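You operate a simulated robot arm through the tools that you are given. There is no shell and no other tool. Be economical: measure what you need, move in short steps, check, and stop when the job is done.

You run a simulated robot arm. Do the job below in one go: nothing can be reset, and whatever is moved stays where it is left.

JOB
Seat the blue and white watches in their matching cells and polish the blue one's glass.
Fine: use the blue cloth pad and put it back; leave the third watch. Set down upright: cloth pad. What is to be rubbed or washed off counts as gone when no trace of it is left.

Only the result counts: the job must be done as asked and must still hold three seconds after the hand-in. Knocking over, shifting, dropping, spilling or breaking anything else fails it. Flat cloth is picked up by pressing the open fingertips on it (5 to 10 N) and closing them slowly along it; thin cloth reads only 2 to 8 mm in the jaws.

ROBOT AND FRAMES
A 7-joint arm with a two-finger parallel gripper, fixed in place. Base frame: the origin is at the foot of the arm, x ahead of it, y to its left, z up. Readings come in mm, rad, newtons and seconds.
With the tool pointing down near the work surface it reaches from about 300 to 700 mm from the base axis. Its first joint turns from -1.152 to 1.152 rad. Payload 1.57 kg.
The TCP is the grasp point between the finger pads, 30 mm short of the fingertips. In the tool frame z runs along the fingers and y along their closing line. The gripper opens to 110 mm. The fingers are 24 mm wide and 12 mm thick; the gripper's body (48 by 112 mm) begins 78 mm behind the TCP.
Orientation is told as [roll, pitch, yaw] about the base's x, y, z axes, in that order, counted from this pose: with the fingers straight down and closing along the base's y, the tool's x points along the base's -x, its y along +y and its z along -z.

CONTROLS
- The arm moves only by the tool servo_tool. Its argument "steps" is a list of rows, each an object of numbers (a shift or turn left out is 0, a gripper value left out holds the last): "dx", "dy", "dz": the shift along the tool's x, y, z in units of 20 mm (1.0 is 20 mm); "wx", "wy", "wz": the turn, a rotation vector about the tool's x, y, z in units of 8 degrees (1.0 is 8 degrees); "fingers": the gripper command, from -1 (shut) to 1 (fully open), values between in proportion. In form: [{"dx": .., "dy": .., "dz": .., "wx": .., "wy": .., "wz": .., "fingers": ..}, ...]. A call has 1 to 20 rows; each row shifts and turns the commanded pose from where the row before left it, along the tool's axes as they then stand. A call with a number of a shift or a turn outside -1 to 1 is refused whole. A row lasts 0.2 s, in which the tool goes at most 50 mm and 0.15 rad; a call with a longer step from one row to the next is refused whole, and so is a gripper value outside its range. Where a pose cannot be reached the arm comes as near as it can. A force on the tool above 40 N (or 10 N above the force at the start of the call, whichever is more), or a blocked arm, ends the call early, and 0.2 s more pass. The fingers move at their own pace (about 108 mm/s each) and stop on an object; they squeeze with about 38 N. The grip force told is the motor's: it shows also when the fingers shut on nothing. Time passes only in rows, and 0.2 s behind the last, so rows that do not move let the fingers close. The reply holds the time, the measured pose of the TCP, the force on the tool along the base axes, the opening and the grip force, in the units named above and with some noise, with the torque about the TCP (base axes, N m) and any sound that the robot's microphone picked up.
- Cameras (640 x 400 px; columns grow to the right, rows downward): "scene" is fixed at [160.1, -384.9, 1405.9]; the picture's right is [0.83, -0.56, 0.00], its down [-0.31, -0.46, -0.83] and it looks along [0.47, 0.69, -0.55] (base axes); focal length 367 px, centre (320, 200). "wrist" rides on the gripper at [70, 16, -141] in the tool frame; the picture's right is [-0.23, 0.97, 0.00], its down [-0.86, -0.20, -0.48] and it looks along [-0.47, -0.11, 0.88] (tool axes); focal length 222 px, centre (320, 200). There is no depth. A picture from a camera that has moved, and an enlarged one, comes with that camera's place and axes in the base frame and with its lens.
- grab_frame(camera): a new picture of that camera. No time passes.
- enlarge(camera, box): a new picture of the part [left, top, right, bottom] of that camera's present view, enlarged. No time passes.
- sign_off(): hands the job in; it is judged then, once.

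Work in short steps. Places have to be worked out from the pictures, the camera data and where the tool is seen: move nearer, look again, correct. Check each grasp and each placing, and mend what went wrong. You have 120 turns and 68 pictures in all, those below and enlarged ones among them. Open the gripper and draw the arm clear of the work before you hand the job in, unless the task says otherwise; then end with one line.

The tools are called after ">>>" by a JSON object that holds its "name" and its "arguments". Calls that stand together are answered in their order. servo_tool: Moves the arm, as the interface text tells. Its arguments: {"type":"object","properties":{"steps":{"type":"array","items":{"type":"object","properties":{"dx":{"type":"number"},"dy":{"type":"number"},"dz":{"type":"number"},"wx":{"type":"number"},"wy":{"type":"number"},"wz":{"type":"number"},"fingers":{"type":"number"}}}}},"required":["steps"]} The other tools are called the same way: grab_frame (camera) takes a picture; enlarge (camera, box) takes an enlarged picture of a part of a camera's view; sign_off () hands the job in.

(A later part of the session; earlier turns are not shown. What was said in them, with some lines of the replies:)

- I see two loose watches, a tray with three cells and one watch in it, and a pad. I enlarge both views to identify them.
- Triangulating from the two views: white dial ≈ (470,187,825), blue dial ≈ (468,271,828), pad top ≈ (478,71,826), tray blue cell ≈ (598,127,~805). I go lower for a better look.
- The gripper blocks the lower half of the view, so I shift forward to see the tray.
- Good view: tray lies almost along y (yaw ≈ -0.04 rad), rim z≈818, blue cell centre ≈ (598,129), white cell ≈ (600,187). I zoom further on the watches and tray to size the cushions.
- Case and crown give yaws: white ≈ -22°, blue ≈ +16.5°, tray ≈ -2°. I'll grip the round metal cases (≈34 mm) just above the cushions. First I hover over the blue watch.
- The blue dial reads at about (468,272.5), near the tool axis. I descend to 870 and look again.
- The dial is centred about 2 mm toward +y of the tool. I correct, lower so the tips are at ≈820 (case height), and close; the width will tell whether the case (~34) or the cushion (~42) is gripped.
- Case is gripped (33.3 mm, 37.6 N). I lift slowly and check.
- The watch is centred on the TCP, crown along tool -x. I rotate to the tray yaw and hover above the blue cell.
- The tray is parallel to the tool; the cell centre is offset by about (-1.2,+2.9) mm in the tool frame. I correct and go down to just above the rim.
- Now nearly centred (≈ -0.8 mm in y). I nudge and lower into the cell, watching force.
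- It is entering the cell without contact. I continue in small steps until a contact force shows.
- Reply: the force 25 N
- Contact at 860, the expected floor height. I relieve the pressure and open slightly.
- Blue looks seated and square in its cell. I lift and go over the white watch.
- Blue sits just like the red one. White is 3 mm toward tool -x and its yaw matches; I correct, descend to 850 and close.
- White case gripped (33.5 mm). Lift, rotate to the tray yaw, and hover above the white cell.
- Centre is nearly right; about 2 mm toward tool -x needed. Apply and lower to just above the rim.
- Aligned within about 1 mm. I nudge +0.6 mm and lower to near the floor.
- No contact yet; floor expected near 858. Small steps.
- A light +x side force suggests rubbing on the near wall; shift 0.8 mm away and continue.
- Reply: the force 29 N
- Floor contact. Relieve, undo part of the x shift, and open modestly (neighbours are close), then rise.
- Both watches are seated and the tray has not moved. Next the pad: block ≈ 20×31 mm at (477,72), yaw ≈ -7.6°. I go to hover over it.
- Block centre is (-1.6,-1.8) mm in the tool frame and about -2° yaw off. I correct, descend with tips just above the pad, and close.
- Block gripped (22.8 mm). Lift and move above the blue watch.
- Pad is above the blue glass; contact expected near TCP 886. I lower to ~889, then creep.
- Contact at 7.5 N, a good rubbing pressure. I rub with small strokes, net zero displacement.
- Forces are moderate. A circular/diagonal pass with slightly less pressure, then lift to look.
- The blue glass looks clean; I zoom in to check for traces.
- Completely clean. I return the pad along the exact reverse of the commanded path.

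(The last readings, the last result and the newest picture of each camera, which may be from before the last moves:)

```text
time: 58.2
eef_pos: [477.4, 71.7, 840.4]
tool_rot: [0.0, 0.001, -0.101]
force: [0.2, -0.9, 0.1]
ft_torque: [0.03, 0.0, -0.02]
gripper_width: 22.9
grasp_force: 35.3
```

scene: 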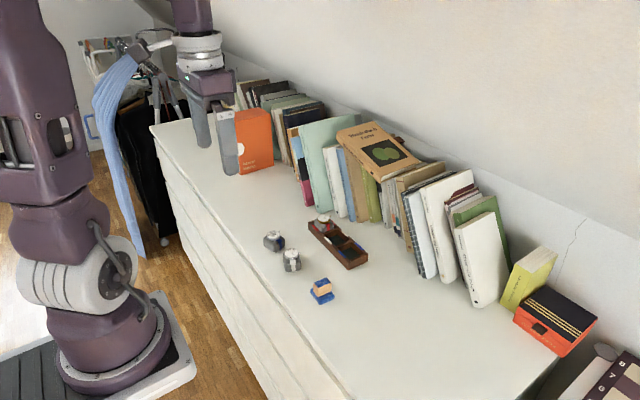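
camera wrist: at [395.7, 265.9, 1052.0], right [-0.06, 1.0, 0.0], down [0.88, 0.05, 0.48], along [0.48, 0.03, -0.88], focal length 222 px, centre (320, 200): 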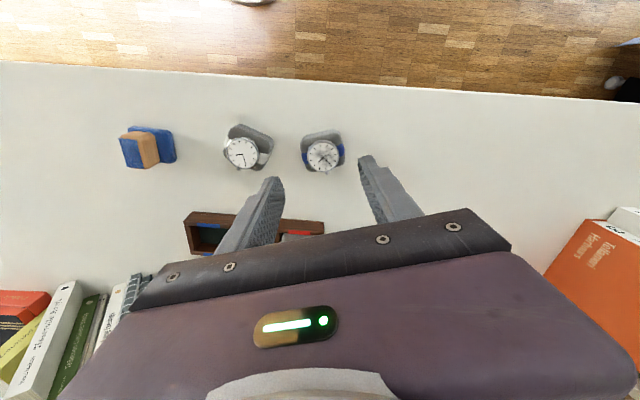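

>>> {"name": "servo_tool", "arguments": {"steps": [{"dz": 0.05}, {"dz": 0.05}, {}]}}

>>> {"name": "enlarge", "arguments": {"camera": "scene", "box": [290, 250, 350, 310]}}

```text
time: 59.0
eef_pos: [478.2, 70.2, 837.9]
tool_rot: [0.0, 0.002, -0.1]
force: [0.2, 0.1, -0.2]
ft_torque: [0.02, 0.03, 0.0]
gripper_width: 22.7
grasp_force: 35.6
```

```text
6.67 times, centred on (320, 280) of scene
camera zoom: at [160.1, -384.9, 1405.9], right [0.83, -0.56, 0.0], down [-0.31, -0.46, -0.83], along [0.47, 0.69, -0.55], focal length 2448 px, centre (320, -333)
```

zoom: 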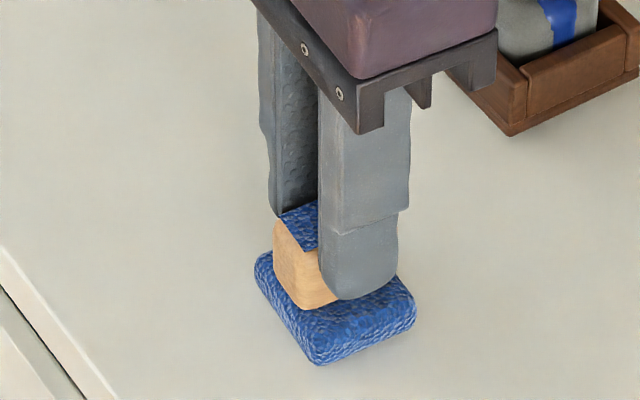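

Back within a millimetre or so, still a hair above the surface. Creep down until a contact force.

>>> {"name": "servo_tool", "arguments": {"steps": [{"dz": 0.03}, {"dz": 0.03}, {}]}}

```text
time: 59.8
eef_pos: [477.8, 72.1, 837.3]
tool_rot: [0.001, -0.001, -0.099]
force: [-6.7, -1.1, 36.1]
ft_torque: [-0.02, 0.39, 0.02]
gripper_width: 22.6
grasp_force: 35.3
```

Firm contact; I relieve, open gently, and withdraw upward, then check.

>>> {"name": "servo_tool", "arguments": {"steps": [{"dz": -0.05}, {}, {"fingers": -0.5}, {"fingers": -0.4}, {"fingers": -0.3}, {"fingers": -0.1}, {}, {"dz": -0.4}, {"dz": -1}, {"dz": -1}, {"dz": -1}, {"dz": -1}, {}]}}

>>> {"name": "enlarge", "arguments": {"camera": "scene", "box": [300, 270, 345, 310]}}

>>> {"name": "enlarge", "arguments": {"camera": "scene", "box": [300, 200, 380, 275]}}

```text
time: 62.6
eef_pos: [477.9, 70.9, 925.7]
tool_rot: [0.0, 0.002, -0.099]
force: [-0.4, 0.4, -0.5]
ft_torque: [0.0, -0.01, -0.02]
gripper_width: 49.6
grasp_force: 0.1
```

```text
10.00 times, centred on (322, 290) of scene
camera zoom: at [160.1, -384.9, 1405.9], right [0.83, -0.56, 0.0], down [-0.31, -0.46, -0.83], along [0.47, 0.69, -0.55], focal length 3672 px, centre (295, -700)
```

zoom: 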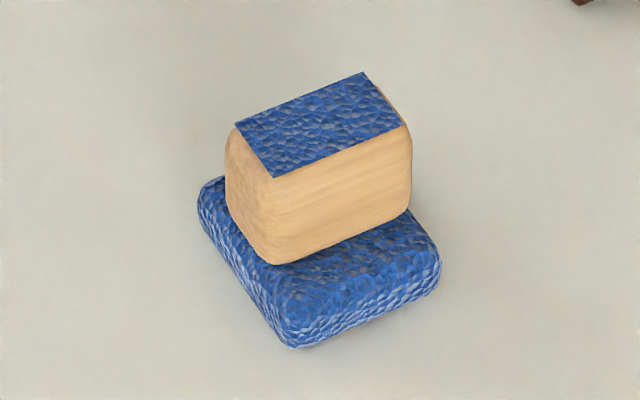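

```text
5.33 times, centred on (340, 238) of scene
camera zoom: at [160.1, -384.9, 1405.9], right [0.83, -0.56, 0.0], down [-0.31, -0.46, -0.83], along [0.47, 0.69, -0.55], focal length 1958 px, centre (213, 0)
```

zoom: 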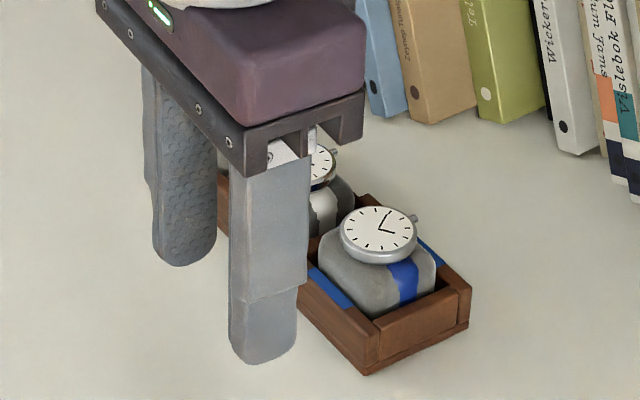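

The pad stands exactly where it was. I draw the arm up and clear and take a last look from above.

>>> {"name": "servo_tool", "arguments": {"steps": [{"dz": -1}, {"dz": -1}, {"dz": -1}, {"dx": -0.8, "dy": 0.6, "dz": -0.5, "fingers": 0.5}, {"dx": -0.8, "dy": 0.6}, {"dx": -0.8, "dy": 0.6}, {}]}}

>>> {"name": "enlarge", "arguments": {"camera": "wrist", "box": [240, 100, 420, 220]}}

>>> {"name": "grab_frame", "arguments": {"camera": "scene"}}

```text
time: 64.2
eef_pos: [529.2, 100.4, 995.3]
tool_rot: [0.001, 0.001, -0.1]
force: [0.0, 0.2, 0.4]
ft_torque: [-0.02, 0.0, 0.03]
gripper_width: 82.7
grasp_force: 0.1
```

```text
3.33 times, centred on (330, 160) of wrist
camera zoom: at [459.8, 122.9, 1134.9], right [0.32, 0.95, 0.0], down [0.83, -0.28, 0.48], along [0.45, -0.15, -0.88], focal length 740 px, centre (287, 333)
```

zoom: 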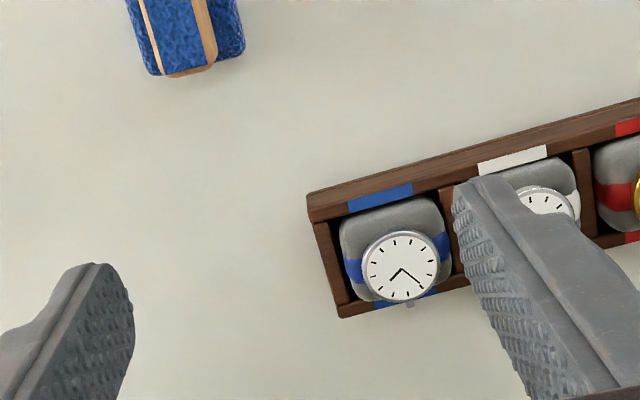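

```text
23 pictures are left
```

scene: 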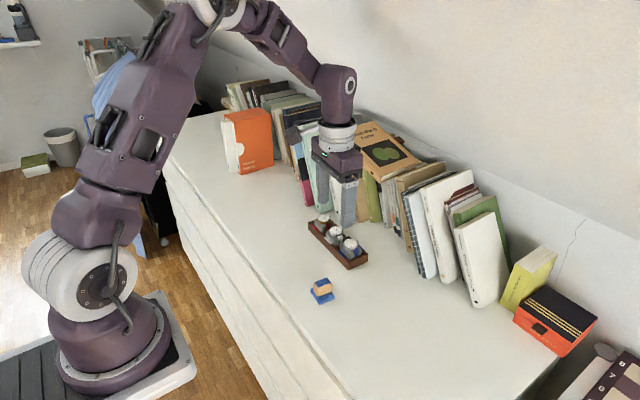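

The pictures show both watches seated, the blue glass clean, the pad back in place and the arm clear with the gripper open, so I hand the job in.

>>> {"name": "sign_off", "arguments": {}}

```text
The job is handed in.
```

The blue and white watches are seated in their matching cells, the blue one's glass is polished clean, the pad is back upright where it was, and I never touched the third watch.
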